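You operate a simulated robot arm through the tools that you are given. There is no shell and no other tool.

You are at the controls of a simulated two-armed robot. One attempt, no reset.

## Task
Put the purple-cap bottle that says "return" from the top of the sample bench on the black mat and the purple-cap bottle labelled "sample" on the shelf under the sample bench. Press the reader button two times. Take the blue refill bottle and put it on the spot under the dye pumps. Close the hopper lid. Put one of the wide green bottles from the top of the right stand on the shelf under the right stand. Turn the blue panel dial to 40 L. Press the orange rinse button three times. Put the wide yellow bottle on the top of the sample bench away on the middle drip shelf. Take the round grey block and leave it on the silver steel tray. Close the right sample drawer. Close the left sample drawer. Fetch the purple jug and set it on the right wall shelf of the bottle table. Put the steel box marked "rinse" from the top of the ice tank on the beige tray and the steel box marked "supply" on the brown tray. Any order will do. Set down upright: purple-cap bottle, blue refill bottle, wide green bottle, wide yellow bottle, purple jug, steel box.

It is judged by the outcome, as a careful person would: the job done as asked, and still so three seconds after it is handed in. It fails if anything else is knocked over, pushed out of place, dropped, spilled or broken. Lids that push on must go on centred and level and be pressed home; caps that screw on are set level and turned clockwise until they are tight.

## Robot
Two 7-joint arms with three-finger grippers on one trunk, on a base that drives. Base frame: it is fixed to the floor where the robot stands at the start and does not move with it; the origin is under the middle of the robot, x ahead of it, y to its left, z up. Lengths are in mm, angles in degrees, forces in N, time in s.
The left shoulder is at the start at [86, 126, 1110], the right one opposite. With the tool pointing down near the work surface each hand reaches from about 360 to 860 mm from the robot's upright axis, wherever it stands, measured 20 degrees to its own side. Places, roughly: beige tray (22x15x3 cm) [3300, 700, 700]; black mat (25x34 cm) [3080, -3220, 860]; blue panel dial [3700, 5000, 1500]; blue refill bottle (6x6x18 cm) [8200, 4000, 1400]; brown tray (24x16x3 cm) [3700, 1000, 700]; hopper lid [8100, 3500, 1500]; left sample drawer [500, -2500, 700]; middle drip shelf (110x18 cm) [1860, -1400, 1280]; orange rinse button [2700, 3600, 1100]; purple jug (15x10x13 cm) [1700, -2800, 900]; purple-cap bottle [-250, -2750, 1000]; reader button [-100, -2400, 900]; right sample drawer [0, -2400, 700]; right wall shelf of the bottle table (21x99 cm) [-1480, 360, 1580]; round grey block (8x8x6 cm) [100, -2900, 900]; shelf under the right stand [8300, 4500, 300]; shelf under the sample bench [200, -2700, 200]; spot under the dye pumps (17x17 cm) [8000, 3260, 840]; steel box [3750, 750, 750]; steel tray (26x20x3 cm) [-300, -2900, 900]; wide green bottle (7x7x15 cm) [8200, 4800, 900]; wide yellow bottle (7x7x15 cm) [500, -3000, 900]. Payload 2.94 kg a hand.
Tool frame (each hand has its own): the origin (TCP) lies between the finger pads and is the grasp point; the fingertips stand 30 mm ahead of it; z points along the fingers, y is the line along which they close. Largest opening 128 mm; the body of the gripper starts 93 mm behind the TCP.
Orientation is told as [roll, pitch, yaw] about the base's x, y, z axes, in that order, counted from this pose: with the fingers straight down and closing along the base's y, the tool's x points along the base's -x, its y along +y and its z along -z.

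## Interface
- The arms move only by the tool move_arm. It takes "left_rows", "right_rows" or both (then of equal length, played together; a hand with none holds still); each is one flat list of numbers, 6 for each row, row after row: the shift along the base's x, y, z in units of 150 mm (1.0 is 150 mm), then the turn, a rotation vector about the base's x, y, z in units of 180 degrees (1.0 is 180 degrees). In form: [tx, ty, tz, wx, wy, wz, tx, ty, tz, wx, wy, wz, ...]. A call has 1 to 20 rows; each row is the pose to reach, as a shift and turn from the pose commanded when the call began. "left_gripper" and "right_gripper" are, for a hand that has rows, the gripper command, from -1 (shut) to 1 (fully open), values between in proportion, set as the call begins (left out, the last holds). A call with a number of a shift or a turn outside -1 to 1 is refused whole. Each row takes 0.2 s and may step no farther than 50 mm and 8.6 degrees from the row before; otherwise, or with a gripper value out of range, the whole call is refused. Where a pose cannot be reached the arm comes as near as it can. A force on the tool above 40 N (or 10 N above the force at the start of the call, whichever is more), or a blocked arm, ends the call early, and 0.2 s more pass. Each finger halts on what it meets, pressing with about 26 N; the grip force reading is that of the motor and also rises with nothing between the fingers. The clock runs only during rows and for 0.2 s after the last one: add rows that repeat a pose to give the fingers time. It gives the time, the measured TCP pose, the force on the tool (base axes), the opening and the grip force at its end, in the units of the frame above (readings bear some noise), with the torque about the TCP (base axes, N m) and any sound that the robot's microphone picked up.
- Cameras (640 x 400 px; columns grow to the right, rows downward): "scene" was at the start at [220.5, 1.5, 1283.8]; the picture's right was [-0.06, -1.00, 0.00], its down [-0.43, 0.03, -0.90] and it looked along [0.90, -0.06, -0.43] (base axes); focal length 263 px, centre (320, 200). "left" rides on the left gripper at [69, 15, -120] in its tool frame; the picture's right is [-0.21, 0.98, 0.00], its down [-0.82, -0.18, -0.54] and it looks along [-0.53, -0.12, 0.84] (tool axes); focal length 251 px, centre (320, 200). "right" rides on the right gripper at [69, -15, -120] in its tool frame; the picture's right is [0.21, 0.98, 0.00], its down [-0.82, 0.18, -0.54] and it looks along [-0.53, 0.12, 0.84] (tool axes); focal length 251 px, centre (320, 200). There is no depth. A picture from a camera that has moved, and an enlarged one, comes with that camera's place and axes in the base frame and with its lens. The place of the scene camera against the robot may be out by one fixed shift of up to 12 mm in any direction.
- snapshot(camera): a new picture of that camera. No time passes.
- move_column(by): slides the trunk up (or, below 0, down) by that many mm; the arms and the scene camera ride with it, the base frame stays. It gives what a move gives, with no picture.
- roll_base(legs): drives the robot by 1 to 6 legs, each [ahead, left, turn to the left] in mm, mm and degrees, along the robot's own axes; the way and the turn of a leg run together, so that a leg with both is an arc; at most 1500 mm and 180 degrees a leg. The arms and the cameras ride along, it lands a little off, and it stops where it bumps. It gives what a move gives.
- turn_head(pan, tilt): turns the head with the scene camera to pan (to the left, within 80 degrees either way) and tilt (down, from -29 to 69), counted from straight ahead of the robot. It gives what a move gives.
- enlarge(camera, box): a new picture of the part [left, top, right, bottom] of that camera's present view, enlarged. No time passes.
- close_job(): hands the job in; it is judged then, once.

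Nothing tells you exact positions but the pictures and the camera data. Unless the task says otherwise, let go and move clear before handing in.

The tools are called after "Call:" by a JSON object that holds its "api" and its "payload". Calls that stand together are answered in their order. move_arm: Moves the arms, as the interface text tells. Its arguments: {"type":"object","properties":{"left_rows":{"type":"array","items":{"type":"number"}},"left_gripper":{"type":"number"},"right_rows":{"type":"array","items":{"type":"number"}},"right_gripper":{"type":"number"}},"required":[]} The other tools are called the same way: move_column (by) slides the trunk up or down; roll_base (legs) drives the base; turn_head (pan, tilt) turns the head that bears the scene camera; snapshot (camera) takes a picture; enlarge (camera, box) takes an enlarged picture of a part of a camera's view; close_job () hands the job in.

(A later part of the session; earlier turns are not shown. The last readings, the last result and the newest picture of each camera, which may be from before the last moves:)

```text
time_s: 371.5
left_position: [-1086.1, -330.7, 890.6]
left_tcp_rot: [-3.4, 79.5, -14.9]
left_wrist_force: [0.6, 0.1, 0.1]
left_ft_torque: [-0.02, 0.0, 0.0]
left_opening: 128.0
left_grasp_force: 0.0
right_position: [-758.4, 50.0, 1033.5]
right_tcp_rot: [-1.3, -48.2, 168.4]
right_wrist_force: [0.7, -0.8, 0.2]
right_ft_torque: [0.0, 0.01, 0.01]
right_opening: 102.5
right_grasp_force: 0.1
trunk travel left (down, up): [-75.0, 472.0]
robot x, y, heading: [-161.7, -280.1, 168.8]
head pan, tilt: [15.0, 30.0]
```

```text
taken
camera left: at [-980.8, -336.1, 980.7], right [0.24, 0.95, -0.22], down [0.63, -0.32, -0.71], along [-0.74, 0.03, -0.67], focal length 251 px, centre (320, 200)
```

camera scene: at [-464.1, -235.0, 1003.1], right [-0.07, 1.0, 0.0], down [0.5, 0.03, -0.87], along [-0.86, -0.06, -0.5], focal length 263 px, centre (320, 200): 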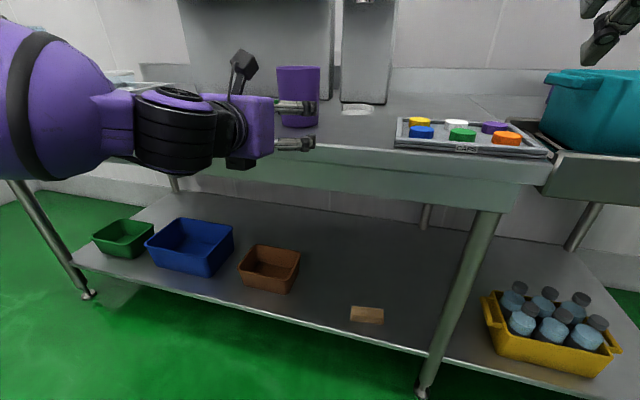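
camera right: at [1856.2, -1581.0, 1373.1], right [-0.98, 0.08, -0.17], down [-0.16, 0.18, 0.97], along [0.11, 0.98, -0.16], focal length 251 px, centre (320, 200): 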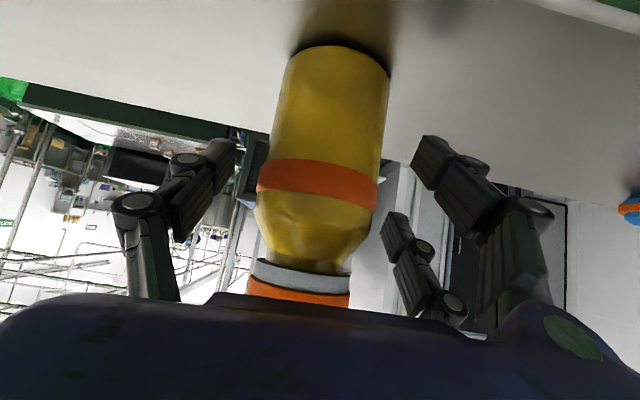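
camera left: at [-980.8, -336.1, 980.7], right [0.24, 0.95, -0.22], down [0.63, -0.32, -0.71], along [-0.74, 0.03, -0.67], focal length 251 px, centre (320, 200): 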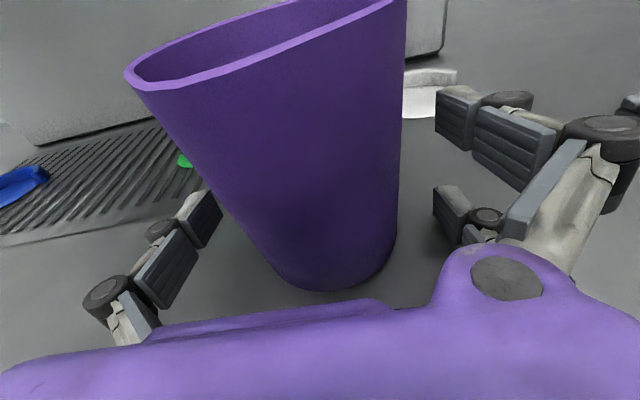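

Call:
{"api": "move_arm", "payload": {"left_rows": [0, 0, 0, 0, 0, 0, 0, 0, 0, 0, 0, 0, 0, 0, 0, 0, 0, 0], "left_gripper": -1}}

Call:
{"api": "move_arm", "payload": {"left_rows": [0, 0, 0.06, 0, 0, 0, 0, 0, 0.2, 0, 0, 0, 0, 0, 0.4, 0, 0, 0]}}

Call:
{"api": "snapshot", "payload": {"camera": "left"}}

Call:
{"api": "snapshot", "payload": {"camera": "scene"}}

```text
time_s: 372.3
left_position: [-1084.3, -330.8, 891.2]
left_tcp_rot: [-3.2, 79.5, -14.8]
left_wrist_force: [-0.1, 0.5, 0.1]
left_ft_torque: [0.01, 0.01, -0.02]
left_opening: 87.9
left_grasp_force: 25.6
right_position: [-756.9, 49.9, 1033.7]
right_tcp_rot: [-1.3, -48.3, 168.5]
right_wrist_force: [0.7, 0.2, 0.1]
right_ft_torque: [0.03, 0.03, 0.01]
right_opening: 102.4
right_grasp_force: 0.0
trunk travel left (down, up): [-75.0, 472.0]
robot x, y, heading: [-164.2, -274.7, 168.9]
head pan, tilt: [15.0, 30.0]
```

```text
time_s: 373.1
left_position: [-1084.6, -330.9, 951.2]
left_tcp_rot: [-3.2, 79.5, -15.0]
left_wrist_force: [0.6, -1.2, -1.3]
left_ft_torque: [-0.03, -0.04, 0.01]
left_opening: 87.8
left_grasp_force: 26.0
right_position: [-757.3, 50.1, 1033.7]
right_tcp_rot: [-1.3, -48.3, 168.3]
right_wrist_force: [0.1, 0.7, 0.2]
right_ft_torque: [-0.02, 0.0, 0.02]
right_opening: 102.4
right_grasp_force: 0.1
trunk travel left (down, up): [-75.0, 472.0]
robot x, y, heading: [-161.3, -276.6, 169.1]
head pan, tilt: [15.0, 30.0]
```

```text
taken
camera left: at [-981.0, -336.6, 1040.8], right [0.24, 0.95, -0.22], down [0.63, -0.32, -0.71], along [-0.74, 0.03, -0.67], focal length 251 px, centre (320, 200)
```

left: 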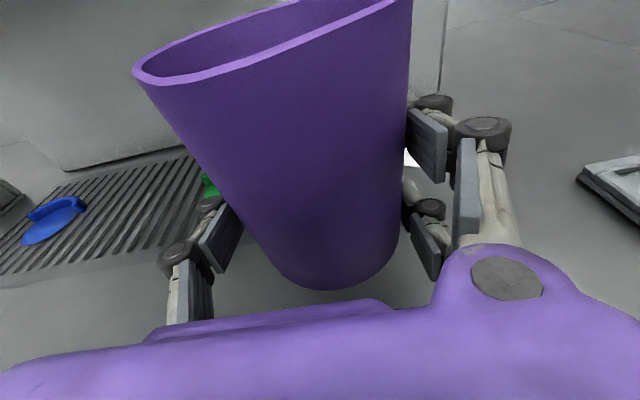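

```text
taken
camera scene: at [-463.5, -235.0, 1003.3], right [-0.07, 1.0, 0.0], down [0.5, 0.03, -0.87], along [-0.86, -0.06, -0.5], focal length 263 px, centre (320, 200)
```

scene: 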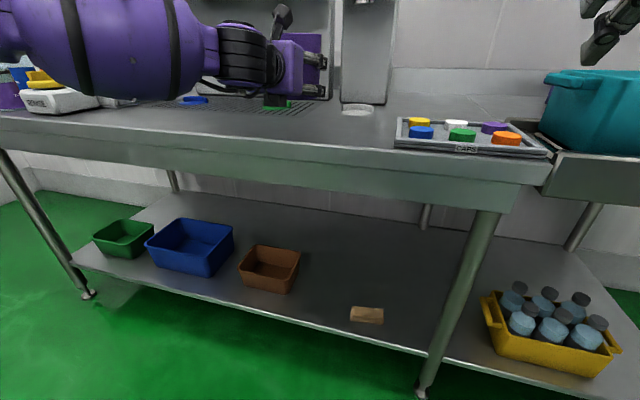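

The jug is gripped low with a level hand. I back off, draw it in, and raise the trunk fully.

Call:
{"api": "roll_base", "payload": {"legs": [[-200, 0, 0]]}}

Call:
{"api": "move_arm", "payload": {"left_rows": [0.24, -0.042, 0.1, 0, 0, 0, 0.48, -0.084, 0.2, 0, 0, 0, 0.72, -0.125, 0.3, 0, 0, 0, 0.95, -0.165, 0.4, 0, 0, 0]}}

Call:
{"api": "move_column", "payload": {"by": 250}}

```text
time_s: 374.7
left_position: [-889.9, -370.9, 950.3]
left_tcp_rot: [-3.2, 79.5, -14.8]
left_wrist_force: [0.6, 0.3, -0.1]
left_ft_torque: [-0.02, -0.06, -0.04]
left_opening: 88.2
left_grasp_force: 25.7
right_position: [-561.0, 11.5, 1033.4]
right_tcp_rot: [-1.3, -48.2, 168.4]
right_wrist_force: [1.2, -0.7, 0.8]
right_ft_torque: [-0.05, 0.0, 0.0]
right_opening: 102.3
right_grasp_force: 0.1
trunk travel left (down, up): [-75.0, 472.0]
robot x, y, heading: [31.6, -313.7, 168.9]
head pan, tilt: [15.0, 30.0]
```

```text
time_s: 375.7
left_position: [-745.7, -396.2, 1011.9]
left_tcp_rot: [-3.2, 79.4, -14.8]
left_wrist_force: [-0.2, 0.2, -0.7]
left_ft_torque: [0.02, -0.02, 0.0]
left_opening: 87.7
left_grasp_force: 26.1
right_position: [-560.5, 12.6, 1033.0]
right_tcp_rot: [-1.3, -48.3, 168.4]
right_wrist_force: [1.0, 0.6, -0.6]
right_ft_torque: [-0.01, 0.01, 0.01]
right_opening: 102.3
right_grasp_force: 0.1
trunk travel left (down, up): [-75.0, 472.0]
robot x, y, heading: [38.2, -316.2, 168.9]
head pan, tilt: [15.0, 30.0]
```

```text
time_s: 378.3
left_position: [-748.9, -395.1, 1260.6]
left_tcp_rot: [-3.1, 79.4, -14.7]
left_wrist_force: [-0.8, -0.2, -1.2]
left_ft_torque: [-0.01, -0.02, -0.04]
left_opening: 87.2
left_grasp_force: 25.7
right_position: [-560.8, 10.6, 1281.3]
right_tcp_rot: [-1.3, -48.2, 168.4]
right_wrist_force: [-0.6, -0.3, -0.2]
right_ft_torque: [-0.01, -0.01, 0.0]
right_opening: 102.5
right_grasp_force: 0.2
trunk travel left (down, up): [-325.0, 222.0]
robot x, y, heading: [34.4, -308.7, 169.1]
head pan, tilt: [15.0, 30.0]
```

Call:
{"api": "move_column", "payload": {"by": 222}}

Call:
{"api": "move_arm", "payload": {"left_rows": [0, 0, 0.3, 0, 0, 0, 0, 0, 0.6, 0, 0, 0, 0, 0, 0.9, 0, 0, 0, 0, 0, 1, 0, 0, 0]}}

Call:
{"api": "move_arm", "payload": {"left_rows": [0, 0, 0.2, 0, 0, 0, 0, 0, 0.3, 0, 0, 0]}}

```text
time_s: 380.6
left_position: [-748.6, -394.8, 1478.7]
left_tcp_rot: [-3.3, 79.2, -14.9]
left_wrist_force: [-0.2, 0.6, -1.1]
left_ft_torque: [0.03, -0.03, -0.02]
left_opening: 87.3
left_grasp_force: 25.7
right_position: [-563.5, 11.6, 1501.7]
right_tcp_rot: [-1.2, -48.1, 168.3]
right_wrist_force: [-0.7, -0.2, -0.6]
right_ft_torque: [0.01, -0.03, -0.01]
right_opening: 102.3
right_grasp_force: 0.0
trunk travel left (down, up): [-547.0, 0.0]
robot x, y, heading: [36.4, -318.4, 168.7]
head pan, tilt: [15.0, 30.0]
```

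```text
time_s: 381.6
left_position: [-735.6, -432.9, 1620.4]
left_tcp_rot: [-3.0, 79.5, -14.6]
left_wrist_force: [0.0, -0.9, -0.3]
left_ft_torque: [-0.01, -0.06, -0.02]
left_opening: 87.1
left_grasp_force: 25.8
left hand out of reach, approached as far as the arm can: row 1, 2, 3, 4
right_position: [-560.5, 11.3, 1504.9]
right_tcp_rot: [-1.3, -48.3, 168.4]
right_wrist_force: [-0.3, 0.0, -0.3]
right_ft_torque: [0.02, 0.02, -0.01]
right_opening: 102.7
right_grasp_force: 0.1
trunk travel left (down, up): [-547.0, 0.0]
robot x, y, heading: [36.4, -318.5, 168.8]
head pan, tilt: [15.0, 30.0]
```

```text
time_s: 382.2
left_position: [-737.2, -440.1, 1631.3]
left_tcp_rot: [-3.1, 79.5, -14.8]
left_wrist_force: [0.1, 0.3, -1.1]
left_ft_torque: [0.02, -0.06, -0.01]
left_opening: 87.0
left_grasp_force: 25.9
left hand out of reach, approached as far as the arm can: row 1, 2
right_position: [-561.2, 11.1, 1505.0]
right_tcp_rot: [-1.3, -48.3, 168.5]
right_wrist_force: [0.4, 0.5, 0.4]
right_ft_torque: [-0.02, 0.01, 0.02]
right_opening: 102.5
right_grasp_force: 0.0
trunk travel left (down, up): [-547.0, 0.0]
robot x, y, heading: [36.5, -316.9, 168.8]
head pan, tilt: [15.0, 30.0]
```

Call:
{"api": "move_arm", "payload": {"left_rows": [0.2, -0.04, 0.1, 0, 0, 0, 0.4, -0.08, 0.2, 0, 0, 0, 0.52, -0.1, 0.3, 0, 0, 0]}}

Call:
{"api": "turn_head", "payload": {"pan": 20, "tilt": -5}}

Call:
{"api": "snapshot", "payload": {"camera": "scene"}}

```text
time_s: 383.0
left_position: [-658.3, -454.9, 1674.8]
left_tcp_rot: [-3.2, 79.4, -14.9]
left_wrist_force: [-0.3, -0.7, -1.1]
left_ft_torque: [0.0, 0.0, 0.02]
left_opening: 86.8
left_grasp_force: 25.9
right_position: [-559.8, 10.7, 1505.1]
right_tcp_rot: [-1.3, -48.2, 168.4]
right_wrist_force: [0.3, -0.2, -0.6]
right_ft_torque: [0.02, 0.01, 0.03]
right_opening: 102.3
right_grasp_force: 0.1
trunk travel left (down, up): [-547.0, 0.0]
robot x, y, heading: [34.2, -315.9, 169.0]
head pan, tilt: [15.0, 30.0]
```

```text
time_s: 384.0
left_position: [-657.9, -455.9, 1676.1]
left_tcp_rot: [-3.1, 79.4, -14.7]
left_wrist_force: [0.4, 0.3, -1.0]
left_ft_torque: [-0.05, -0.01, -0.02]
left_opening: 86.9
left_grasp_force: 25.9
right_position: [-561.5, 11.5, 1503.4]
right_tcp_rot: [-1.3, -48.4, 168.4]
right_wrist_force: [-0.3, -0.4, -0.5]
right_ft_torque: [0.0, 0.0, 0.01]
right_opening: 102.3
right_grasp_force: 0.0
trunk travel left (down, up): [-547.0, 0.0]
robot x, y, heading: [33.8, -313.8, 168.9]
head pan, tilt: [20.0, -5.0]
```

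```text
taken
camera scene: at [-52.9, -322.3, 1571.8], right [-0.15, 0.99, 0.0], down [-0.09, -0.01, -1.0], along [-0.98, -0.15, 0.09], focal length 263 px, centre (320, 200)
```

scene: 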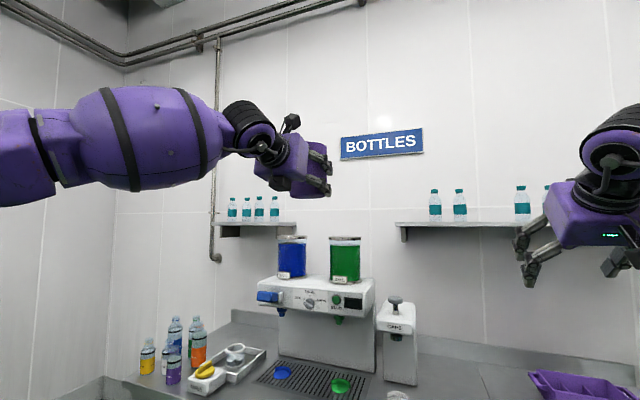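

With the trunk fully up the hand reaches the shelf height. There is a free gap on the right shelf between the second and third bottle, near (-1442, 306). I drive there.

Call:
{"api": "roll_base", "payload": {"legs": [[600, -517, 0]]}}

Call:
{"api": "turn_head", "payload": {"pan": 10, "tilt": 0}}

Call:
{"api": "snapshot", "payload": {"camera": "scene"}}

Call:
{"api": "snapshot", "payload": {"camera": "left"}}

```text
time_s: 389.0
left_position: [-1136.0, 150.2, 1676.7]
left_tcp_rot: [-2.9, 79.5, -14.6]
left_wrist_force: [0.5, -1.0, -1.1]
left_ft_torque: [0.02, -0.02, 0.01]
left_opening: 86.9
left_grasp_force: 26.4
right_position: [-1037.8, 617.4, 1505.0]
right_tcp_rot: [-1.2, -48.2, 168.5]
right_wrist_force: [-0.1, -0.6, -0.2]
right_ft_torque: [0.01, -0.01, -0.02]
right_opening: 102.5
right_grasp_force: 0.0
trunk travel left (down, up): [-547.0, 0.0]
robot x, y, heading: [-443.4, 288.5, 168.9]
head pan, tilt: [20.0, -5.0]
```

```text
time_s: 389.7
left_position: [-1136.3, 150.7, 1675.0]
left_tcp_rot: [-3.1, 79.5, -14.7]
left_wrist_force: [0.6, 0.9, -1.0]
left_ft_torque: [-0.03, -0.04, 0.03]
left_opening: 86.9
left_grasp_force: 25.8
right_position: [-1039.4, 618.8, 1504.5]
right_tcp_rot: [-1.3, -48.3, 168.5]
right_wrist_force: [0.1, 0.2, 0.4]
right_ft_torque: [0.01, 0.02, -0.01]
right_opening: 102.6
right_grasp_force: 0.1
trunk travel left (down, up): [-547.0, 0.0]
robot x, y, heading: [-442.3, 292.7, 168.9]
head pan, tilt: [10.0, 0.0]
```

```text
taken
camera scene: at [-535.4, 300.4, 1564.2], right [0.02, 1.0, 0.0], down [0.0, 0.0, -1.0], along [-1.0, 0.02, 0.0], focal length 263 px, centre (320, 200)
```

scene: 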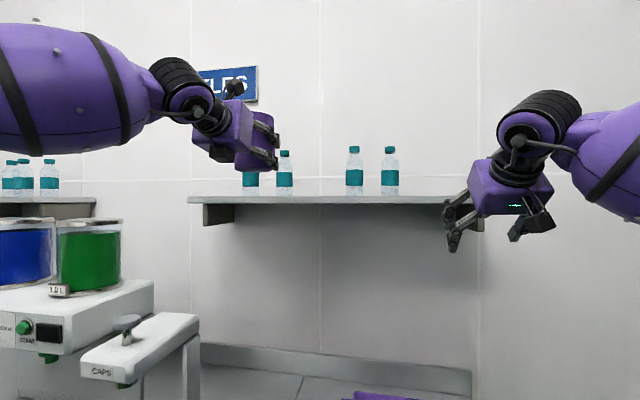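

```text
taken
camera left: at [-1032.1, 145.6, 1765.2], right [0.23, 0.95, -0.22], down [0.63, -0.32, -0.71], along [-0.74, 0.03, -0.67], focal length 251 px, centre (320, 200)
```

left: 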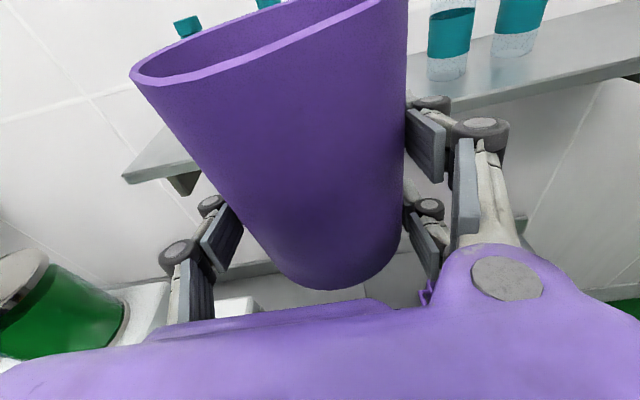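

Call:
{"api": "move_arm", "payload": {"left_rows": [-0.06, 0.2, -0.04, 0, 0, 0, -0.13, 0.4, -0.08, 0, 0, 0, -0.2, 0.6, -0.13, 0, 0, 0]}}

```text
time_s: 390.5
left_position: [-1156.6, 209.0, 1664.2]
left_tcp_rot: [-2.5, 79.5, -14.1]
left_wrist_force: [-0.3, -0.5, -1.6]
left_ft_torque: [-0.01, -0.03, -0.05]
left_opening: 87.0
left_grasp_force: 26.1
left hand out of reach, approached as far as the arm can: row 3
right_position: [-1041.8, 616.2, 1505.9]
right_tcp_rot: [-1.3, -48.4, 168.6]
right_wrist_force: [-0.3, 1.1, -0.5]
right_ft_torque: [0.05, -0.02, -0.01]
right_opening: 102.6
right_grasp_force: 0.0
trunk travel left (down, up): [-547.0, 0.0]
robot x, y, heading: [-445.0, 292.1, 168.9]
head pan, tilt: [10.0, 0.0]
```

I shift the left hand outward a bit, pull the right hand back clear of the shelf, and step closer.

Call:
{"api": "move_arm", "payload": {"left_rows": [-0.02, -0.1, 0, 0, 0, 0, -0.04, -0.2, 0, 0, 0, 0, -0.06, -0.3, 0, 0, 0, 0, -0.06, -0.3, 0, 0, 0, 0], "right_rows": [0.24, -0.05, -0.15, 0, 0, 0, 0.48, -0.1, -0.3, 0, 0, 0, 0.72, -0.15, -0.45, 0, 0, 0, 0.9, -0.18, -0.6, 0, 0, 0]}}

Call:
{"api": "roll_base", "payload": {"legs": [[100, -91, 0]]}}

Call:
{"api": "snapshot", "payload": {"camera": "scene"}}

Call:
{"api": "snapshot", "payload": {"camera": "left"}}

```text
time_s: 391.5
left_position: [-1165.5, 165.1, 1664.2]
left_tcp_rot: [-3.1, 79.5, -14.7]
left_wrist_force: [0.6, 1.6, -1.3]
left_ft_torque: [-0.03, -0.06, 0.01]
left_opening: 86.9
left_grasp_force: 25.8
right_position: [-903.8, 592.9, 1414.7]
right_tcp_rot: [-1.3, -48.3, 168.4]
right_wrist_force: [0.5, -0.1, 0.5]
right_ft_torque: [-0.01, 0.03, -0.01]
right_opening: 102.3
right_grasp_force: 0.0
trunk travel left (down, up): [-547.0, 0.0]
robot x, y, heading: [-446.1, 288.9, 169.0]
head pan, tilt: [10.0, 0.0]
```

```text
time_s: 392.9
left_position: [-1244.8, 271.5, 1666.7]
left_tcp_rot: [-2.5, 79.6, -14.0]
left_wrist_force: [1.3, -0.5, -0.8]
left_ft_torque: [0.0, -0.06, -0.01]
left_opening: 86.7
left_grasp_force: 26.1
right_position: [-985.6, 698.9, 1418.3]
right_tcp_rot: [-1.4, -48.3, 168.5]
right_wrist_force: [0.1, -0.4, -0.2]
right_ft_torque: [0.03, -0.01, 0.01]
right_opening: 102.3
right_grasp_force: 0.3
trunk travel left (down, up): [-547.0, 0.0]
robot x, y, heading: [-527.1, 399.4, 169.1]
head pan, tilt: [10.0, 0.0]
```

```text
taken
camera scene: at [-614.4, 406.1, 1564.4], right [0.02, 1.0, 0.0], down [0.0, 0.0, -1.0], along [-1.0, 0.02, 0.0], focal length 263 px, centre (320, 200)
```

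scene: 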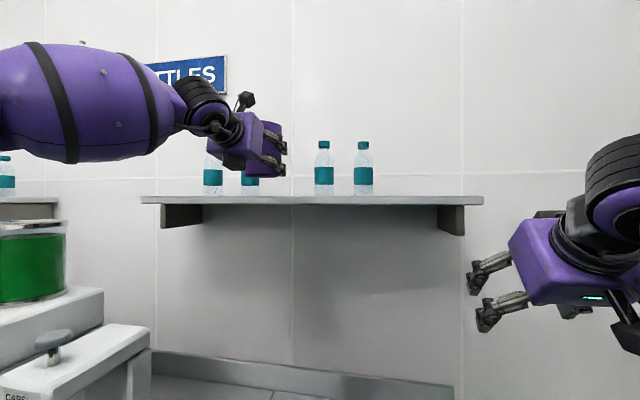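

```text
taken
camera left: at [-1139.5, 265.3, 1754.6], right [0.23, 0.95, -0.22], down [0.63, -0.32, -0.71], along [-0.74, 0.03, -0.67], focal length 251 px, centre (320, 200)
```

left: 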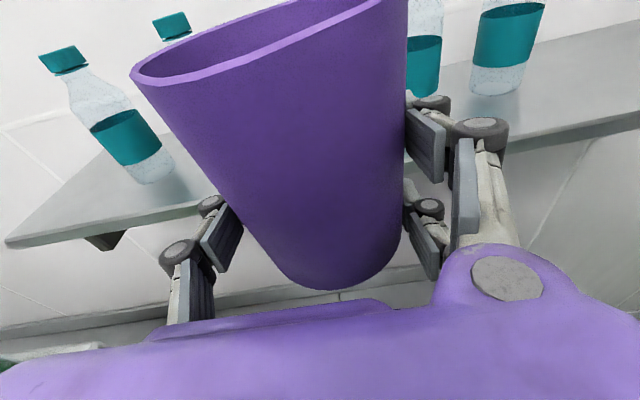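

The jug lines up with the gap. I roll forward 138 mm, close to the table edge.

Call:
{"api": "roll_base", "payload": {"legs": [[138, -9, 0]]}}

Call:
{"api": "snapshot", "payload": {"camera": "scene"}}

Call:
{"api": "snapshot", "payload": {"camera": "left"}}

```text
time_s: 394.4
left_position: [-1380.5, 311.9, 1658.4]
left_tcp_rot: [-3.1, 79.0, -15.0]
left_wrist_force: [-1.1, 0.6, -2.3]
left_ft_torque: [0.01, 0.0, 0.04]
left_opening: 86.8
left_grasp_force: 26.1
right_position: [-1115.2, 737.7, 1413.3]
right_tcp_rot: [-1.3, -47.9, 168.1]
right_wrist_force: [-0.7, -0.1, 0.1]
right_ft_torque: [0.01, -0.03, -0.01]
right_opening: 102.2
right_grasp_force: 0.0
trunk travel left (down, up): [-547.0, 0.0]
robot x, y, heading: [-651.5, 434.4, 168.7]
head pan, tilt: [10.0, 0.0]
stopped in leg 1: the robot was blocked; the commanded pose is now the measured one
```

```text
taken
camera scene: at [-747.8, 442.0, 1563.5], right [0.03, 1.0, 0.0], down [0.0, 0.0, -1.0], along [-1.0, 0.03, 0.0], focal length 263 px, centre (320, 200)
```

scene: 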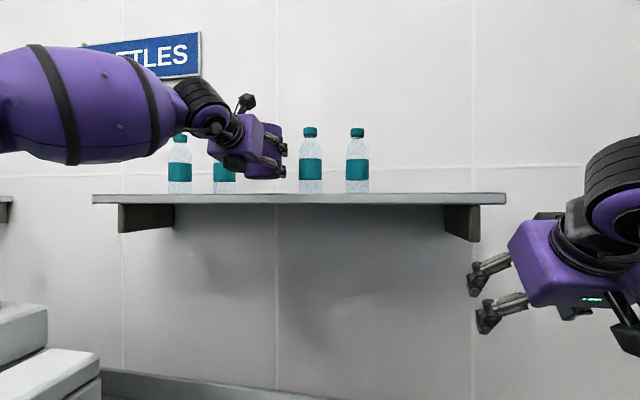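

```text
taken
camera left: at [-1276.3, 305.8, 1748.3], right [0.24, 0.94, -0.22], down [0.63, -0.33, -0.7], along [-0.73, 0.03, -0.68], focal length 251 px, centre (320, 200)
```

left: 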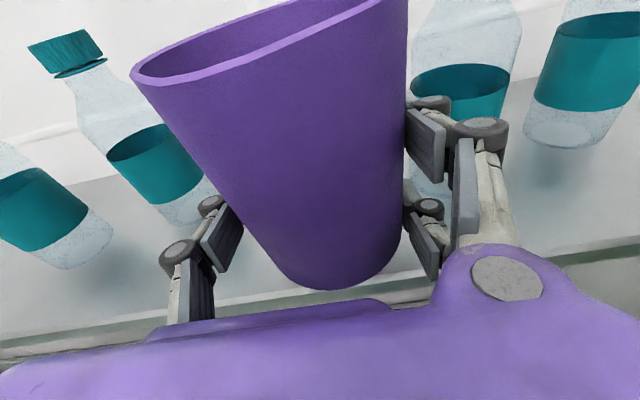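

The base gently met the table. The jug is 17 mm past the shelf edge now; I extend 45 mm more, slightly left to stay centred between the bottles.

Call:
{"api": "move_arm", "payload": {"left_rows": [-0.05, -0.1, 0, 0, 0, 0, -0.16, -0.11, -0.05, 0, 0, 0, -0.25, -0.11, -0.08, 0, 0, 0, -0.326, -0.112, -0.11, 0, 0, 0]}}

Call:
{"api": "snapshot", "payload": {"camera": "left"}}

Call:
{"api": "snapshot", "payload": {"camera": "scene"}}

```text
time_s: 395.4
left_position: [-1423.9, 292.9, 1644.9]
left_tcp_rot: [-3.2, 79.3, -15.1]
left_wrist_force: [-0.1, 0.5, -0.5]
left_ft_torque: [-0.03, -0.04, 0.0]
left_opening: 87.0
left_grasp_force: 25.9
right_position: [-1113.1, 734.7, 1416.6]
right_tcp_rot: [-1.3, -48.3, 168.2]
right_wrist_force: [-0.3, -0.1, 1.1]
right_ft_torque: [0.02, -0.01, -0.03]
right_opening: 102.5
right_grasp_force: 0.1
trunk travel left (down, up): [-547.0, 0.0]
robot x, y, heading: [-647.5, 429.1, 168.8]
head pan, tilt: [10.0, 0.0]
```

```text
taken
camera left: at [-1320.4, 286.3, 1735.0], right [0.24, 0.95, -0.22], down [0.63, -0.33, -0.71], along [-0.74, 0.03, -0.67], focal length 251 px, centre (320, 200)
```

left: 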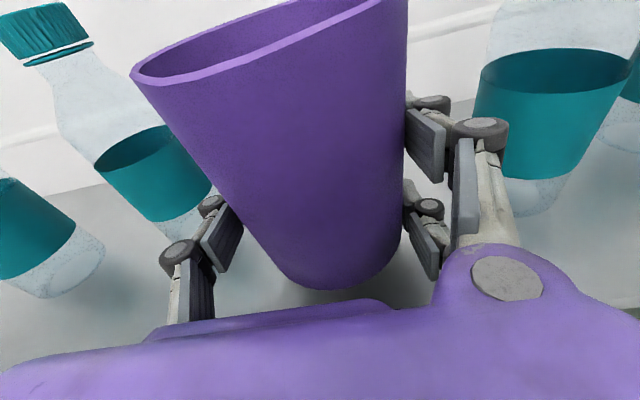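

```text
taken
camera scene: at [-743.5, 440.2, 1564.0], right [0.02, 1.0, 0.0], down [0.0, 0.0, -1.0], along [-1.0, 0.02, 0.0], focal length 263 px, centre (320, 200)
```

scene: 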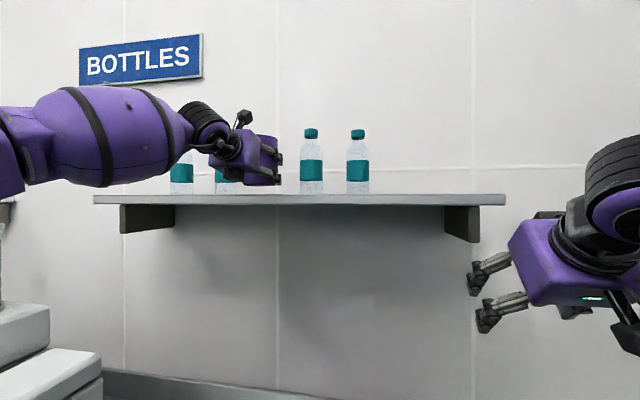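

The jug is centred between the bottles and about 57 mm in from the edge. I lower it.

Call:
{"api": "move_arm", "payload": {"left_rows": [0, 0, -0.05, 0, 0, 0, 0, 0, -0.08, 0, 0, 0, 0, 0, -0.105, 0, 0, 0, 0, 0, -0.13, 0, 0, 0]}}

```text
time_s: 396.4
left_position: [-1423.2, 293.6, 1627.0]
left_tcp_rot: [-3.2, 79.4, -14.9]
left_wrist_force: [-0.1, 0.6, -1.5]
left_ft_torque: [-0.02, -0.06, 0.02]
left_opening: 86.7
left_grasp_force: 26.2
right_position: [-1110.8, 735.6, 1417.3]
right_tcp_rot: [-1.2, -48.1, 168.2]
right_wrist_force: [-0.1, -0.3, 0.5]
right_ft_torque: [-0.04, 0.0, 0.01]
right_opening: 102.4
right_grasp_force: 0.0
trunk travel left (down, up): [-547.0, 0.0]
robot x, y, heading: [-650.4, 433.3, 168.6]
head pan, tilt: [10.0, 0.0]
```

Call:
{"api": "move_arm", "payload": {"left_rows": [0, 0, -0.025, 0, 0, 0, 0, 0, -0.05, 0, 0, 0, 0, 0, -0.075, 0, 0, 0, 0, 0, -0.1, 0, 0, 0]}}

Call:
{"api": "enlarge", "payload": {"camera": "scene", "box": [160, 90, 400, 240]}}

```text
time_s: 397.4
left_position: [-1419.2, 294.5, 1621.5]
left_tcp_rot: [-2.8, 80.2, -14.9]
left_wrist_force: [-10.9, -0.8, 28.1]
left_ft_torque: [-0.29, 0.3, 0.0]
left_opening: 86.6
left_grasp_force: 25.7
right_position: [-1109.2, 736.0, 1418.0]
right_tcp_rot: [-1.3, -48.4, 168.1]
right_wrist_force: [0.2, 0.0, 0.0]
right_ft_torque: [0.0, 0.01, -0.03]
right_opening: 102.5
right_grasp_force: 0.1
trunk travel left (down, up): [-547.0, 0.0]
robot x, y, heading: [-651.5, 429.1, 168.3]
head pan, tilt: [10.0, 0.0]
```

```text
2.67 times, centred on (280, 165) of scene
camera zoom: at [-740.9, 440.9, 1564.7], right [0.02, 1.0, 0.0], down [0.0, 0.0, -1.0], along [-1.0, 0.02, 0.0], focal length 701 px, centre (427, 293)
```

zoom: 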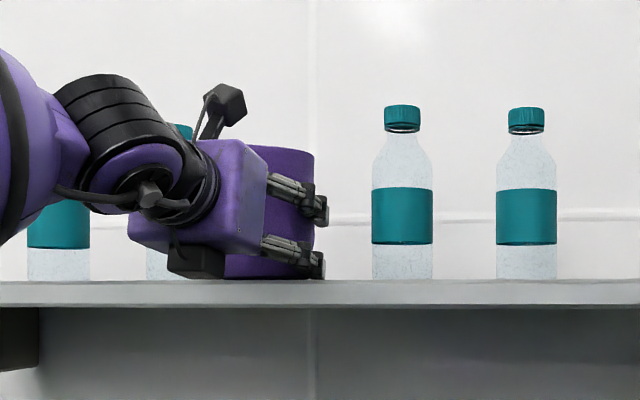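

Contact. I ease off, then open a little and check.

Call:
{"api": "move_arm", "payload": {"left_rows": [0, 0, 0.03, 0, 0, 0, 0, 0, 0.055, 0, 0, 0]}}

Call:
{"api": "move_arm", "payload": {"left_rows": [0, 0, 0, 0, 0, 0, 0, 0, 0, 0, 0, 0, 0, 0, 0, 0, 0, 0], "left_gripper": 0.75}}

Call:
{"api": "snapshot", "payload": {"camera": "left"}}

```text
time_s: 398.0
left_position: [-1420.1, 293.7, 1620.2]
left_tcp_rot: [-2.9, 79.5, -14.8]
left_wrist_force: [1.3, -0.1, 15.2]
left_ft_torque: [0.88, 0.0, -0.11]
left_opening: 86.8
left_grasp_force: 26.2
right_position: [-1108.9, 735.8, 1417.2]
right_tcp_rot: [-1.4, -48.4, 168.0]
right_wrist_force: [0.4, -0.7, 0.2]
right_ft_torque: [0.02, 0.01, -0.02]
right_opening: 102.5
right_grasp_force: 0.1
trunk travel left (down, up): [-547.0, 0.0]
robot x, y, heading: [-650.7, 428.7, 168.5]
head pan, tilt: [10.0, 0.0]
```

```text
time_s: 398.8
left_position: [-1423.0, 292.7, 1620.7]
left_tcp_rot: [-3.1, 79.4, -15.0]
left_wrist_force: [-11.4, -1.6, 16.8]
left_ft_torque: [0.83, 0.41, 0.61]
left_opening: 106.8
left_grasp_force: 0.1
right_position: [-1111.0, 735.3, 1415.8]
right_tcp_rot: [-1.3, -48.2, 168.0]
right_wrist_force: [0.1, 0.9, 0.1]
right_ft_torque: [0.0, -0.02, -0.04]
right_opening: 102.4
right_grasp_force: 0.0
trunk travel left (down, up): [-547.0, 0.0]
robot x, y, heading: [-652.0, 427.9, 168.6]
head pan, tilt: [10.0, 0.0]
```

```text
taken
camera left: at [-1318.8, 287.3, 1709.4], right [0.24, 0.95, -0.22], down [0.63, -0.33, -0.71], along [-0.74, 0.03, -0.67], focal length 251 px, centre (320, 200)
```

left: 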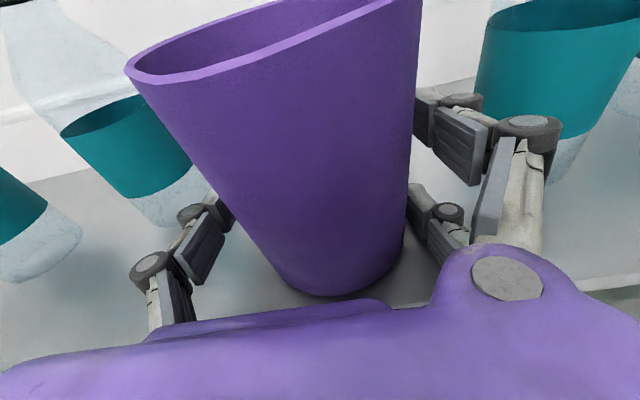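

Call:
{"api": "move_arm", "payload": {"left_rows": [0, 0, 0.03, 0, 0, 0, 0, 0, 0.06, 0, 0, 0]}}

Call:
{"api": "enlarge", "payload": {"camera": "scene", "box": [160, 90, 400, 240]}}

```text
time_s: 399.4
left_position: [-1422.5, 295.5, 1625.9]
left_tcp_rot: [-3.5, 79.0, -15.4]
left_wrist_force: [-0.4, 0.9, -0.4]
left_ft_torque: [0.01, -0.02, 0.0]
left_opening: 112.0
left_grasp_force: 0.1
right_position: [-1111.1, 735.1, 1415.0]
right_tcp_rot: [-1.3, -48.2, 168.1]
right_wrist_force: [-0.3, -0.6, -0.1]
right_ft_torque: [0.03, -0.01, 0.0]
right_opening: 102.3
right_grasp_force: 0.0
trunk travel left (down, up): [-547.0, 0.0]
robot x, y, heading: [-651.5, 435.4, 168.6]
head pan, tilt: [10.0, 0.0]
```

```text
2.67 times, centred on (280, 165) of scene
camera zoom: at [-742.9, 440.9, 1564.0], right [0.02, 1.0, 0.0], down [0.0, 0.0, -1.0], along [-1.0, 0.02, 0.0], focal length 701 px, centre (427, 293)
```

zoom: 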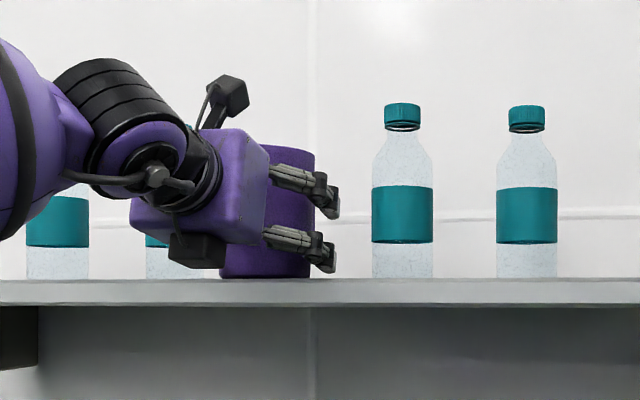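

The jug stands on the shelf and the hand is free. I back straight out.

Call:
{"api": "roll_base", "payload": {"legs": [[-150, 0, 0]]}}

Call:
{"api": "snapshot", "payload": {"camera": "scene"}}

Call:
{"api": "snapshot", "payload": {"camera": "left"}}

```text
time_s: 400.8
left_position: [-1283.4, 264.2, 1626.6]
left_tcp_rot: [-3.2, 79.0, -14.9]
left_wrist_force: [-0.7, 0.2, 0.6]
left_ft_torque: [0.0, 0.04, 0.04]
left_opening: 112.0
left_grasp_force: 0.0
right_position: [-971.6, 706.0, 1414.3]
right_tcp_rot: [-1.3, -48.0, 168.2]
right_wrist_force: [-0.3, -0.1, -0.8]
right_ft_torque: [0.02, 0.01, 0.02]
right_opening: 102.3
right_grasp_force: 0.1
trunk travel left (down, up): [-547.0, 0.0]
robot x, y, heading: [-504.9, 400.0, 168.8]
head pan, tilt: [10.0, 0.0]
```

```text
taken
camera scene: at [-602.6, 412.3, 1563.7], right [0.02, 1.0, 0.0], down [0.0, 0.0, -1.0], along [-1.0, 0.02, 0.0], focal length 263 px, centre (320, 200)
```

scene: 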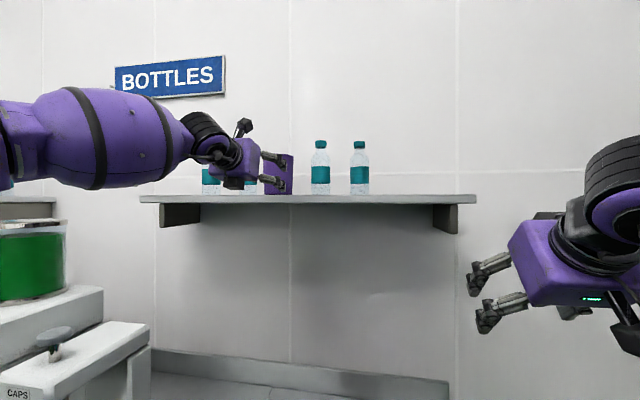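

```text
taken
camera left: at [-1178.6, 258.3, 1715.7], right [0.24, 0.95, -0.22], down [0.63, -0.32, -0.7], along [-0.74, 0.03, -0.68], focal length 251 px, centre (320, 200)
```

left: 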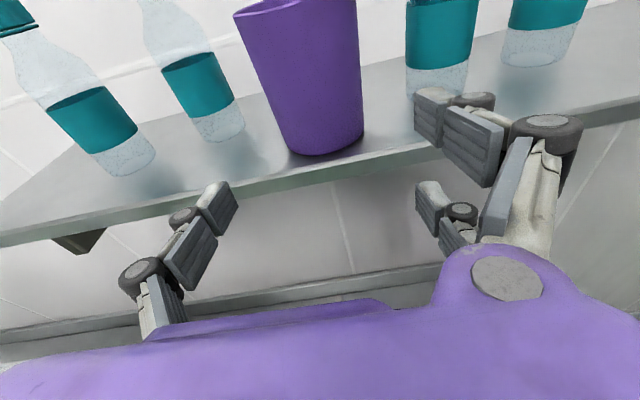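

Call:
{"api": "enlarge", "payload": {"camera": "left", "box": [200, 0, 460, 200]}}

```text
2.00 times, centred on (330, 100) of left
camera zoom: at [-1178.6, 258.3, 1715.7], right [0.24, 0.95, -0.22], down [0.63, -0.32, -0.7], along [-0.74, 0.03, -0.68], focal length 503 px, centre (300, 400)
```

zoom: 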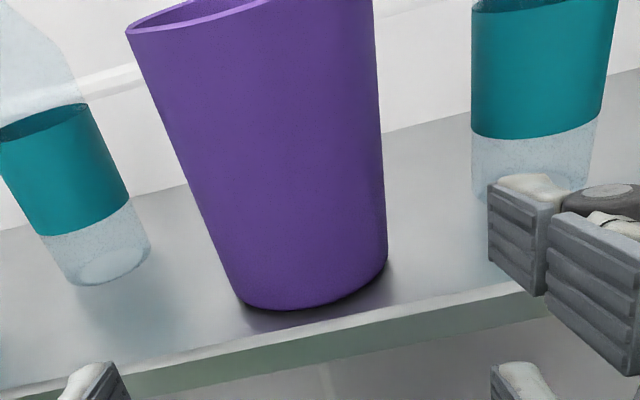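

The jug is safely on the right wall shelf. Next the ice tank with the steel boxes, to the east. I back off to the open floor, lower the trunk and turn east.

Call:
{"api": "roll_base", "payload": {"legs": [[-690, 373, 0], [0, 0, -178.8]]}}

Call:
{"api": "move_column", "payload": {"by": -222}}

Call:
{"api": "move_arm", "payload": {"left_rows": [0, 0, 0, 0.0083, 0.0437, 0, 0, 0, 0, 0.0166, 0.0874, 0, -0.03, 0, 0, 0.025, 0.1311, 0, -0.06, 0, 0, 0.0333, 0.1748, 0, -0.1, 0.02, 0, 0.0416, 0.2185, 0, -0.15, 0.02, 0, 0.05, 0.2622, 0, -0.2, 0.03, -0.05, 0.0583, 0.3059, 0, -0.25, 0.04, -0.1, 0.0666, 0.3496, 0, -0.3, 0.05, -0.15, 0.075, 0.3933, 0, -0.3, 0.05, -0.2, 0.0816, 0.428, 0]}}

```text
time_s: 412.4
left_position: [873.4, 10.6, 1628.0]
left_tcp_rot: [-3.2, 79.3, 163.2]
left_wrist_force: [-0.6, -1.1, 0.0]
left_ft_torque: [-0.03, 0.01, -0.01]
left_opening: 112.0
left_grasp_force: 0.0
right_position: [549.9, -423.2, 1416.5]
right_tcp_rot: [-1.3, -48.3, -13.6]
right_wrist_force: [-0.1, -0.1, -0.1]
right_ft_torque: [-0.03, -0.02, -0.04]
right_opening: 102.4
right_grasp_force: 0.1
trunk travel left (down, up): [-547.0, 0.0]
robot x, y, heading: [97.5, -104.5, -13.4]
head pan, tilt: [10.0, 0.0]
```

```text
time_s: 414.8
left_position: [873.5, 9.0, 1406.5]
left_tcp_rot: [-3.4, 79.4, 163.0]
left_wrist_force: [-0.3, -0.5, 0.0]
left_ft_torque: [0.0, 0.02, 0.01]
left_opening: 111.8
left_grasp_force: 0.1
right_position: [549.7, -421.2, 1195.6]
right_tcp_rot: [-1.3, -48.3, -13.6]
right_wrist_force: [-0.3, 0.6, 0.3]
right_ft_torque: [0.0, -0.04, 0.02]
right_opening: 102.3
right_grasp_force: 0.0
trunk travel left (down, up): [-325.0, 222.0]
robot x, y, heading: [95.5, -105.7, -13.1]
head pan, tilt: [10.0, 0.0]
```

```text
time_s: 417.0
left_position: [748.8, 79.0, 1284.3]
left_tcp_rot: [2.8, 1.9, 168.1]
left_wrist_force: [0.0, 1.0, -0.5]
left_ft_torque: [-0.11, 0.06, -0.02]
left_opening: 111.9
left_grasp_force: 0.1
left hand out of reach, approached as far as the arm can: row 4, 5, 6, 7, 8, 9, 10
right_position: [551.2, -421.1, 1193.6]
right_tcp_rot: [-1.5, -48.1, -13.4]
right_wrist_force: [0.5, 0.3, 0.0]
right_ft_torque: [-0.04, 0.06, -0.07]
right_opening: 102.3
right_grasp_force: 0.1
trunk travel left (down, up): [-325.0, 222.0]
robot x, y, heading: [93.6, -102.4, -13.1]
head pan, tilt: [10.0, 0.0]
```

Call:
{"api": "move_arm", "payload": {"left_rows": [0, 0, -0.05, 0, 0, -0.0472, 0, 0, -0.1, 0, 0, -0.0944, 0, 0, -0.15, 0, 0, -0.1416, 0, 0, -0.2, 0, 0, -0.1888, 0, 0, -0.25, 0, 0, -0.236, 0, 0, -0.3, 0, 0, -0.2832, 0, 0, -0.35, 0, 0, -0.3304, 0, 0, -0.4, 0, 0, -0.3776, 0, 0, -0.45, 0, 0, -0.4248, 0, 0, -0.5, 0, 0, -0.472, 0, 0, -0.55, 0, 0, -0.5192, 0, 0, -0.6, 0, 0, -0.5664, 0, 0, -0.65, 0, 0, -0.6136, 0, 0, -0.7, 0, 0, -0.6608, 0, 0, -0.75, 0, 0, -0.708, 0, 0, -0.8, 0, 0, -0.7552, 0, 0, -0.85, 0, 0, -0.8024, 0, 0, -0.9, 0, 0, -0.8496, 0, 0, -0.95, 0, 0, -0.8968, 0, 0, -1, 0, 0, -0.944]}}

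Call:
{"api": "move_arm", "payload": {"right_rows": [0, 0, 0, 0.01, 0.0425, 0, 0, 0, 0, 0.02, 0.085, 0, 0, 0, 0, 0.03, 0.1275, 0, 0, 0, 0, 0.04, 0.17, 0, 0, 0, 0, 0.05, 0.2125, 0, 0, 0, 0, 0.061, 0.26, 0], "left_rows": [0, 0, 0, 0, 0, -0.02, -0.1, 0, 0, 0, 0, -0.04, -0.2, 0, 0, 0, 0, -0.05, -0.3, 0, 0, 0, 0, -0.05, -0.4, 0, 0, 0, 0, -0.05, -0.5, -0.2, 0, 0, 0, -0.05]}}

```text
time_s: 421.2
left_position: [745.9, 77.2, 1132.6]
left_tcp_rot: [2.6, 1.0, -2.1]
left_wrist_force: [-0.1, 0.0, 0.0]
left_ft_torque: [0.03, -0.01, 0.0]
left_opening: 112.2
left_grasp_force: 0.2
right_position: [550.2, -422.1, 1193.4]
right_tcp_rot: [-1.2, -48.2, -13.6]
right_wrist_force: [0.1, 0.5, 0.6]
right_ft_torque: [-0.01, 0.02, 0.04]
right_opening: 102.3
right_grasp_force: 0.0
trunk travel left (down, up): [-325.0, 222.0]
robot x, y, heading: [95.4, -102.8, -13.1]
head pan, tilt: [10.0, 0.0]
```

```text
refused: row 6 steps farther than a row can; nothing moved
```

Call:
{"api": "move_arm", "payload": {"right_rows": [0, 0, 0, 0.01, 0.0425, 0, 0, 0, 0, 0.02, 0.085, 0, 0, 0, 0, 0.03, 0.1275, 0, 0, 0, 0, 0.04, 0.17, 0, 0, 0, 0, 0.05, 0.2125, 0, 0, 0, 0, 0.061, 0.26, 0], "left_rows": [-0.1, 0.02, 0, 0, 0, -0.01, -0.2, 0.05, 0, 0, 0, -0.02, -0.3, 0.07, 0, 0, 0, -0.03, -0.4, 0.1, 0, 0, 0, -0.04, -0.5, 0.12, 0, 0, 0, -0.05, -0.6, 0.15, 0, 0, 0, -0.06]}}

Call:
{"api": "roll_base", "payload": {"legs": [[1400, -100, 0], [1150, -200, 0]]}}

Call:
{"api": "turn_head", "payload": {"pan": 30, "tilt": 15}}

Call:
{"api": "snapshot", "payload": {"camera": "scene"}}

```text
refused: row 6 steps farther than a row can; nothing moved
```

```text
time_s: 431.8
left_position: [2809.8, -636.2, 1130.7]
left_tcp_rot: [1.4, 0.8, -3.6]
left_wrist_force: [-0.6, 0.0, -0.1]
left_ft_torque: [0.01, -0.05, -0.02]
left_opening: 112.4
left_grasp_force: 0.0
right_position: [2599.7, -1125.7, 1200.0]
right_tcp_rot: [-3.0, -48.5, -13.5]
right_wrist_force: [-0.8, 0.6, 0.1]
right_ft_torque: [-0.01, -0.04, 0.0]
right_opening: 102.5
right_grasp_force: 0.1
trunk travel left (down, up): [-325.0, 222.0]
robot x, y, heading: [2155.4, -821.7, -14.8]
head pan, tilt: [10.0, 0.0]
stopped in leg 2: the robot was blocked; the commanded pose is now the measured one
```

```text
time_s: 432.6
left_position: [2813.4, -637.2, 1128.3]
left_tcp_rot: [1.3, 0.9, -3.6]
left_wrist_force: [-0.7, 0.2, -0.8]
left_ft_torque: [0.0, 0.0, 0.01]
left_opening: 111.9
left_grasp_force: 0.2
right_position: [2601.5, -1127.2, 1198.5]
right_tcp_rot: [-3.0, -48.1, -13.8]
right_wrist_force: [0.1, -0.2, 0.7]
right_ft_torque: [-0.04, 0.01, 0.03]
right_opening: 102.5
right_grasp_force: 0.0
trunk travel left (down, up): [-325.0, 222.0]
robot x, y, heading: [2156.7, -820.7, -15.1]
head pan, tilt: [30.0, 15.0]
```

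```text
taken
camera scene: at [2374.2, -797.2, 1299.8], right [0.26, -0.97, 0.02], down [-0.25, -0.09, -0.96], along [0.93, 0.24, -0.27], focal length 263 px, centre (320, 200)
```

scene: 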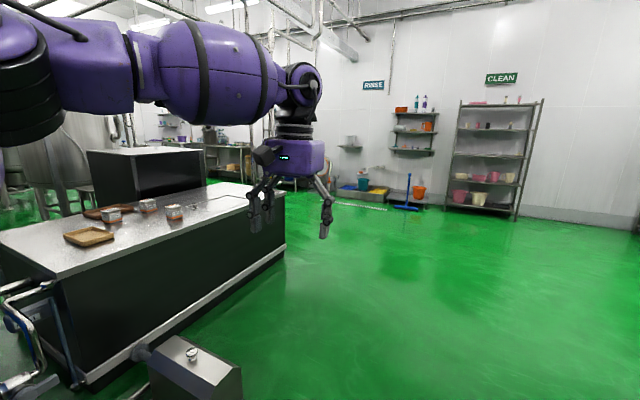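

The base stopped against something, likely the back of the drip table on my right. I look there before moving.

Call:
{"api": "turn_head", "payload": {"pan": -75, "tilt": 35}}

Call:
{"api": "snapshot", "payload": {"camera": "scene"}}

```text
time_s: 434.4
left_position: [2812.3, -637.7, 1128.1]
left_tcp_rot: [1.3, 0.9, -3.8]
left_wrist_force: [-0.1, 0.1, -0.4]
left_ft_torque: [-0.01, 0.02, -0.02]
left_opening: 111.9
left_grasp_force: 0.1
right_position: [2601.0, -1127.1, 1199.0]
right_tcp_rot: [-3.0, -48.3, -13.6]
right_wrist_force: [-0.6, 0.2, -0.7]
right_ft_torque: [-0.01, 0.02, -0.02]
right_opening: 102.4
right_grasp_force: 0.1
trunk travel left (down, up): [-325.0, 222.0]
robot x, y, heading: [2157.0, -825.0, -15.0]
head pan, tilt: [-75.0, 35.0]
```

```text
taken
camera scene: at [2283.3, -910.5, 1270.7], right [-1.0, 0.0, 0.0], down [0.0, 0.56, -0.83], along [0.0, -0.83, -0.56], focal length 263 px, centre (320, 200)
```

scene: 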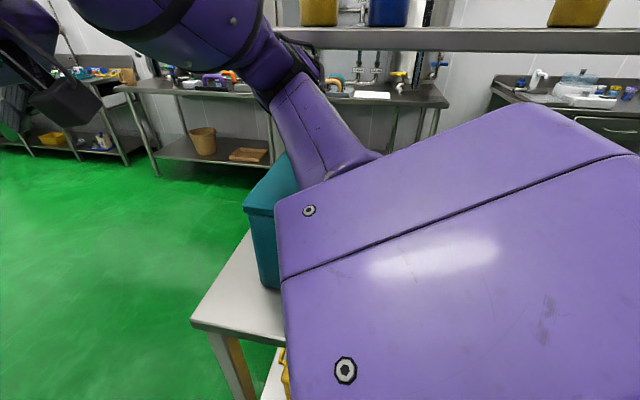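

The base leans against the drip table's back edge; nothing there seems displaced. I step away to the left.

Call:
{"api": "roll_base", "payload": {"legs": [[0, 200, 0]]}}

Call:
{"api": "snapshot", "payload": {"camera": "scene"}}

```text
time_s: 436.9
left_position: [2864.5, -458.0, 1132.9]
left_tcp_rot: [2.4, 0.9, -3.4]
left_wrist_force: [-1.1, 1.1, -0.2]
left_ft_torque: [-0.01, -0.03, -0.03]
left_opening: 112.0
left_grasp_force: 0.1
right_position: [2653.3, -952.3, 1192.9]
right_tcp_rot: [-1.3, -48.1, -14.9]
right_wrist_force: [-0.3, 0.1, 1.0]
right_ft_torque: [0.02, 0.02, -0.03]
right_opening: 102.4
right_grasp_force: 0.0
trunk travel left (down, up): [-325.0, 222.0]
robot x, y, heading: [2210.8, -622.5, -14.6]
head pan, tilt: [-75.0, 35.0]
```

```text
taken
camera scene: at [2335.5, -737.2, 1268.6], right [-1.0, -0.01, 0.0], down [0.0, 0.57, -0.82], along [0.01, -0.82, -0.57], focal length 263 px, centre (320, 200)
```

scene: 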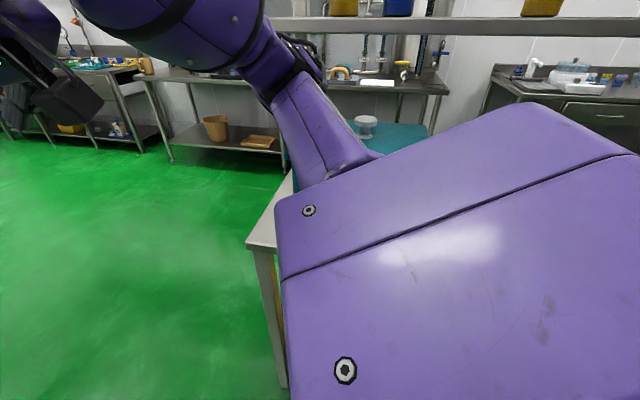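

I turn to face the ice tank from the south and move along it.

Call:
{"api": "roll_base", "payload": {"legs": [[0, 0, 92.6], [350, -1368, 0]]}}

Call:
{"api": "turn_head", "payload": {"pan": 10, "tilt": 30}}

Call:
{"api": "snapshot", "payload": {"camera": "scene"}}

```text
time_s: 453.1
left_position: [3435.6, 66.1, 1133.6]
left_tcp_rot: [2.6, 1.0, 89.9]
left_wrist_force: [-0.3, -0.1, -0.6]
left_ft_torque: [0.0, -0.01, -0.01]
left_opening: 112.1
left_grasp_force: 0.0
right_position: [3940.2, -115.3, 1193.6]
right_tcp_rot: [-1.4, -48.2, 78.4]
right_wrist_force: [0.2, -0.5, -0.2]
right_ft_torque: [-0.03, 0.01, -0.01]
right_opening: 102.3
right_grasp_force: 0.0
trunk travel left (down, up): [-325.0, 222.0]
robot x, y, heading: [3638.3, -578.1, 78.8]
head pan, tilt: [-75.0, 35.0]
```

```text
time_s: 454.7
left_position: [3434.3, 66.4, 1133.0]
left_tcp_rot: [2.6, 0.9, 89.9]
left_wrist_force: [0.1, -0.9, 0.9]
left_ft_torque: [-0.02, -0.01, -0.01]
left_opening: 112.0
left_grasp_force: 0.0
right_position: [3939.7, -115.9, 1193.9]
right_tcp_rot: [-1.2, -48.2, 78.4]
right_wrist_force: [-0.1, 0.2, 0.3]
right_ft_torque: [0.01, 0.0, -0.02]
right_opening: 102.3
right_grasp_force: 0.1
trunk travel left (down, up): [-325.0, 222.0]
robot x, y, heading: [3639.0, -575.9, 78.8]
head pan, tilt: [10.0, 30.0]
```

```text
taken
camera scene: at [3663.3, -351.7, 1276.4], right [1.0, -0.02, 0.0], down [-0.01, -0.5, -0.87], along [0.02, 0.87, -0.5], focal length 263 px, centre (320, 200)
```

scene: 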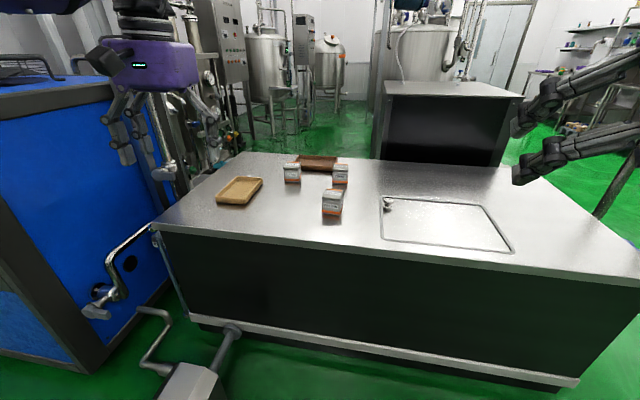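

Call:
{"api": "enlarge", "payload": {"camera": "scene", "box": [200, 140, 400, 240]}}

Call:
{"api": "enlarge", "payload": {"camera": "scene", "box": [270, 150, 370, 225]}}

```text
3.20 times, centred on (300, 190) of scene
camera zoom: at [3663.3, -351.7, 1276.4], right [1.0, -0.02, 0.0], down [-0.01, -0.5, -0.87], along [0.02, 0.87, -0.5], focal length 841 px, centre (384, 232)
```

zoom: 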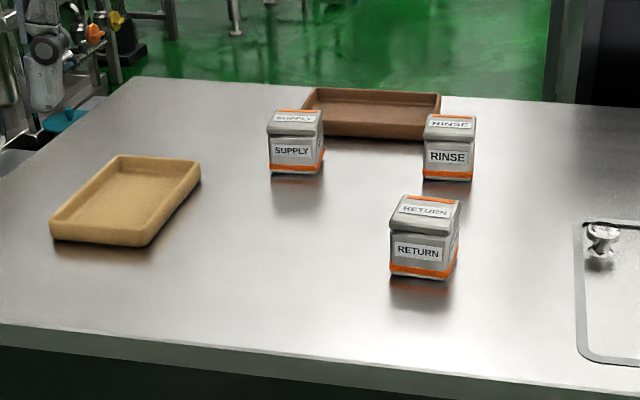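

```text
5.33 times, centred on (320, 188) of scene
camera zoom: at [3663.3, -351.7, 1276.4], right [1.0, -0.02, 0.0], down [-0.01, -0.5, -0.87], along [0.02, 0.87, -0.5], focal length 1402 px, centre (320, 267)
```

zoom: 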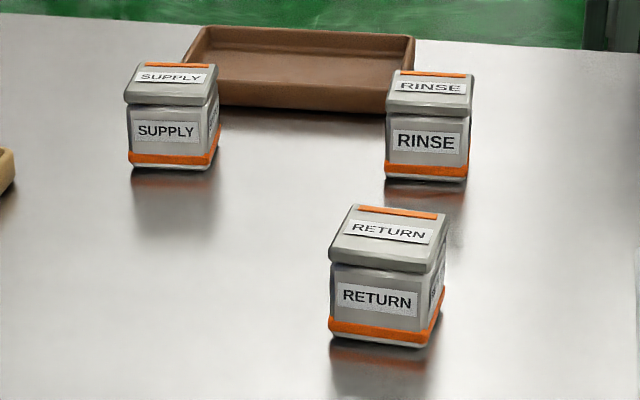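

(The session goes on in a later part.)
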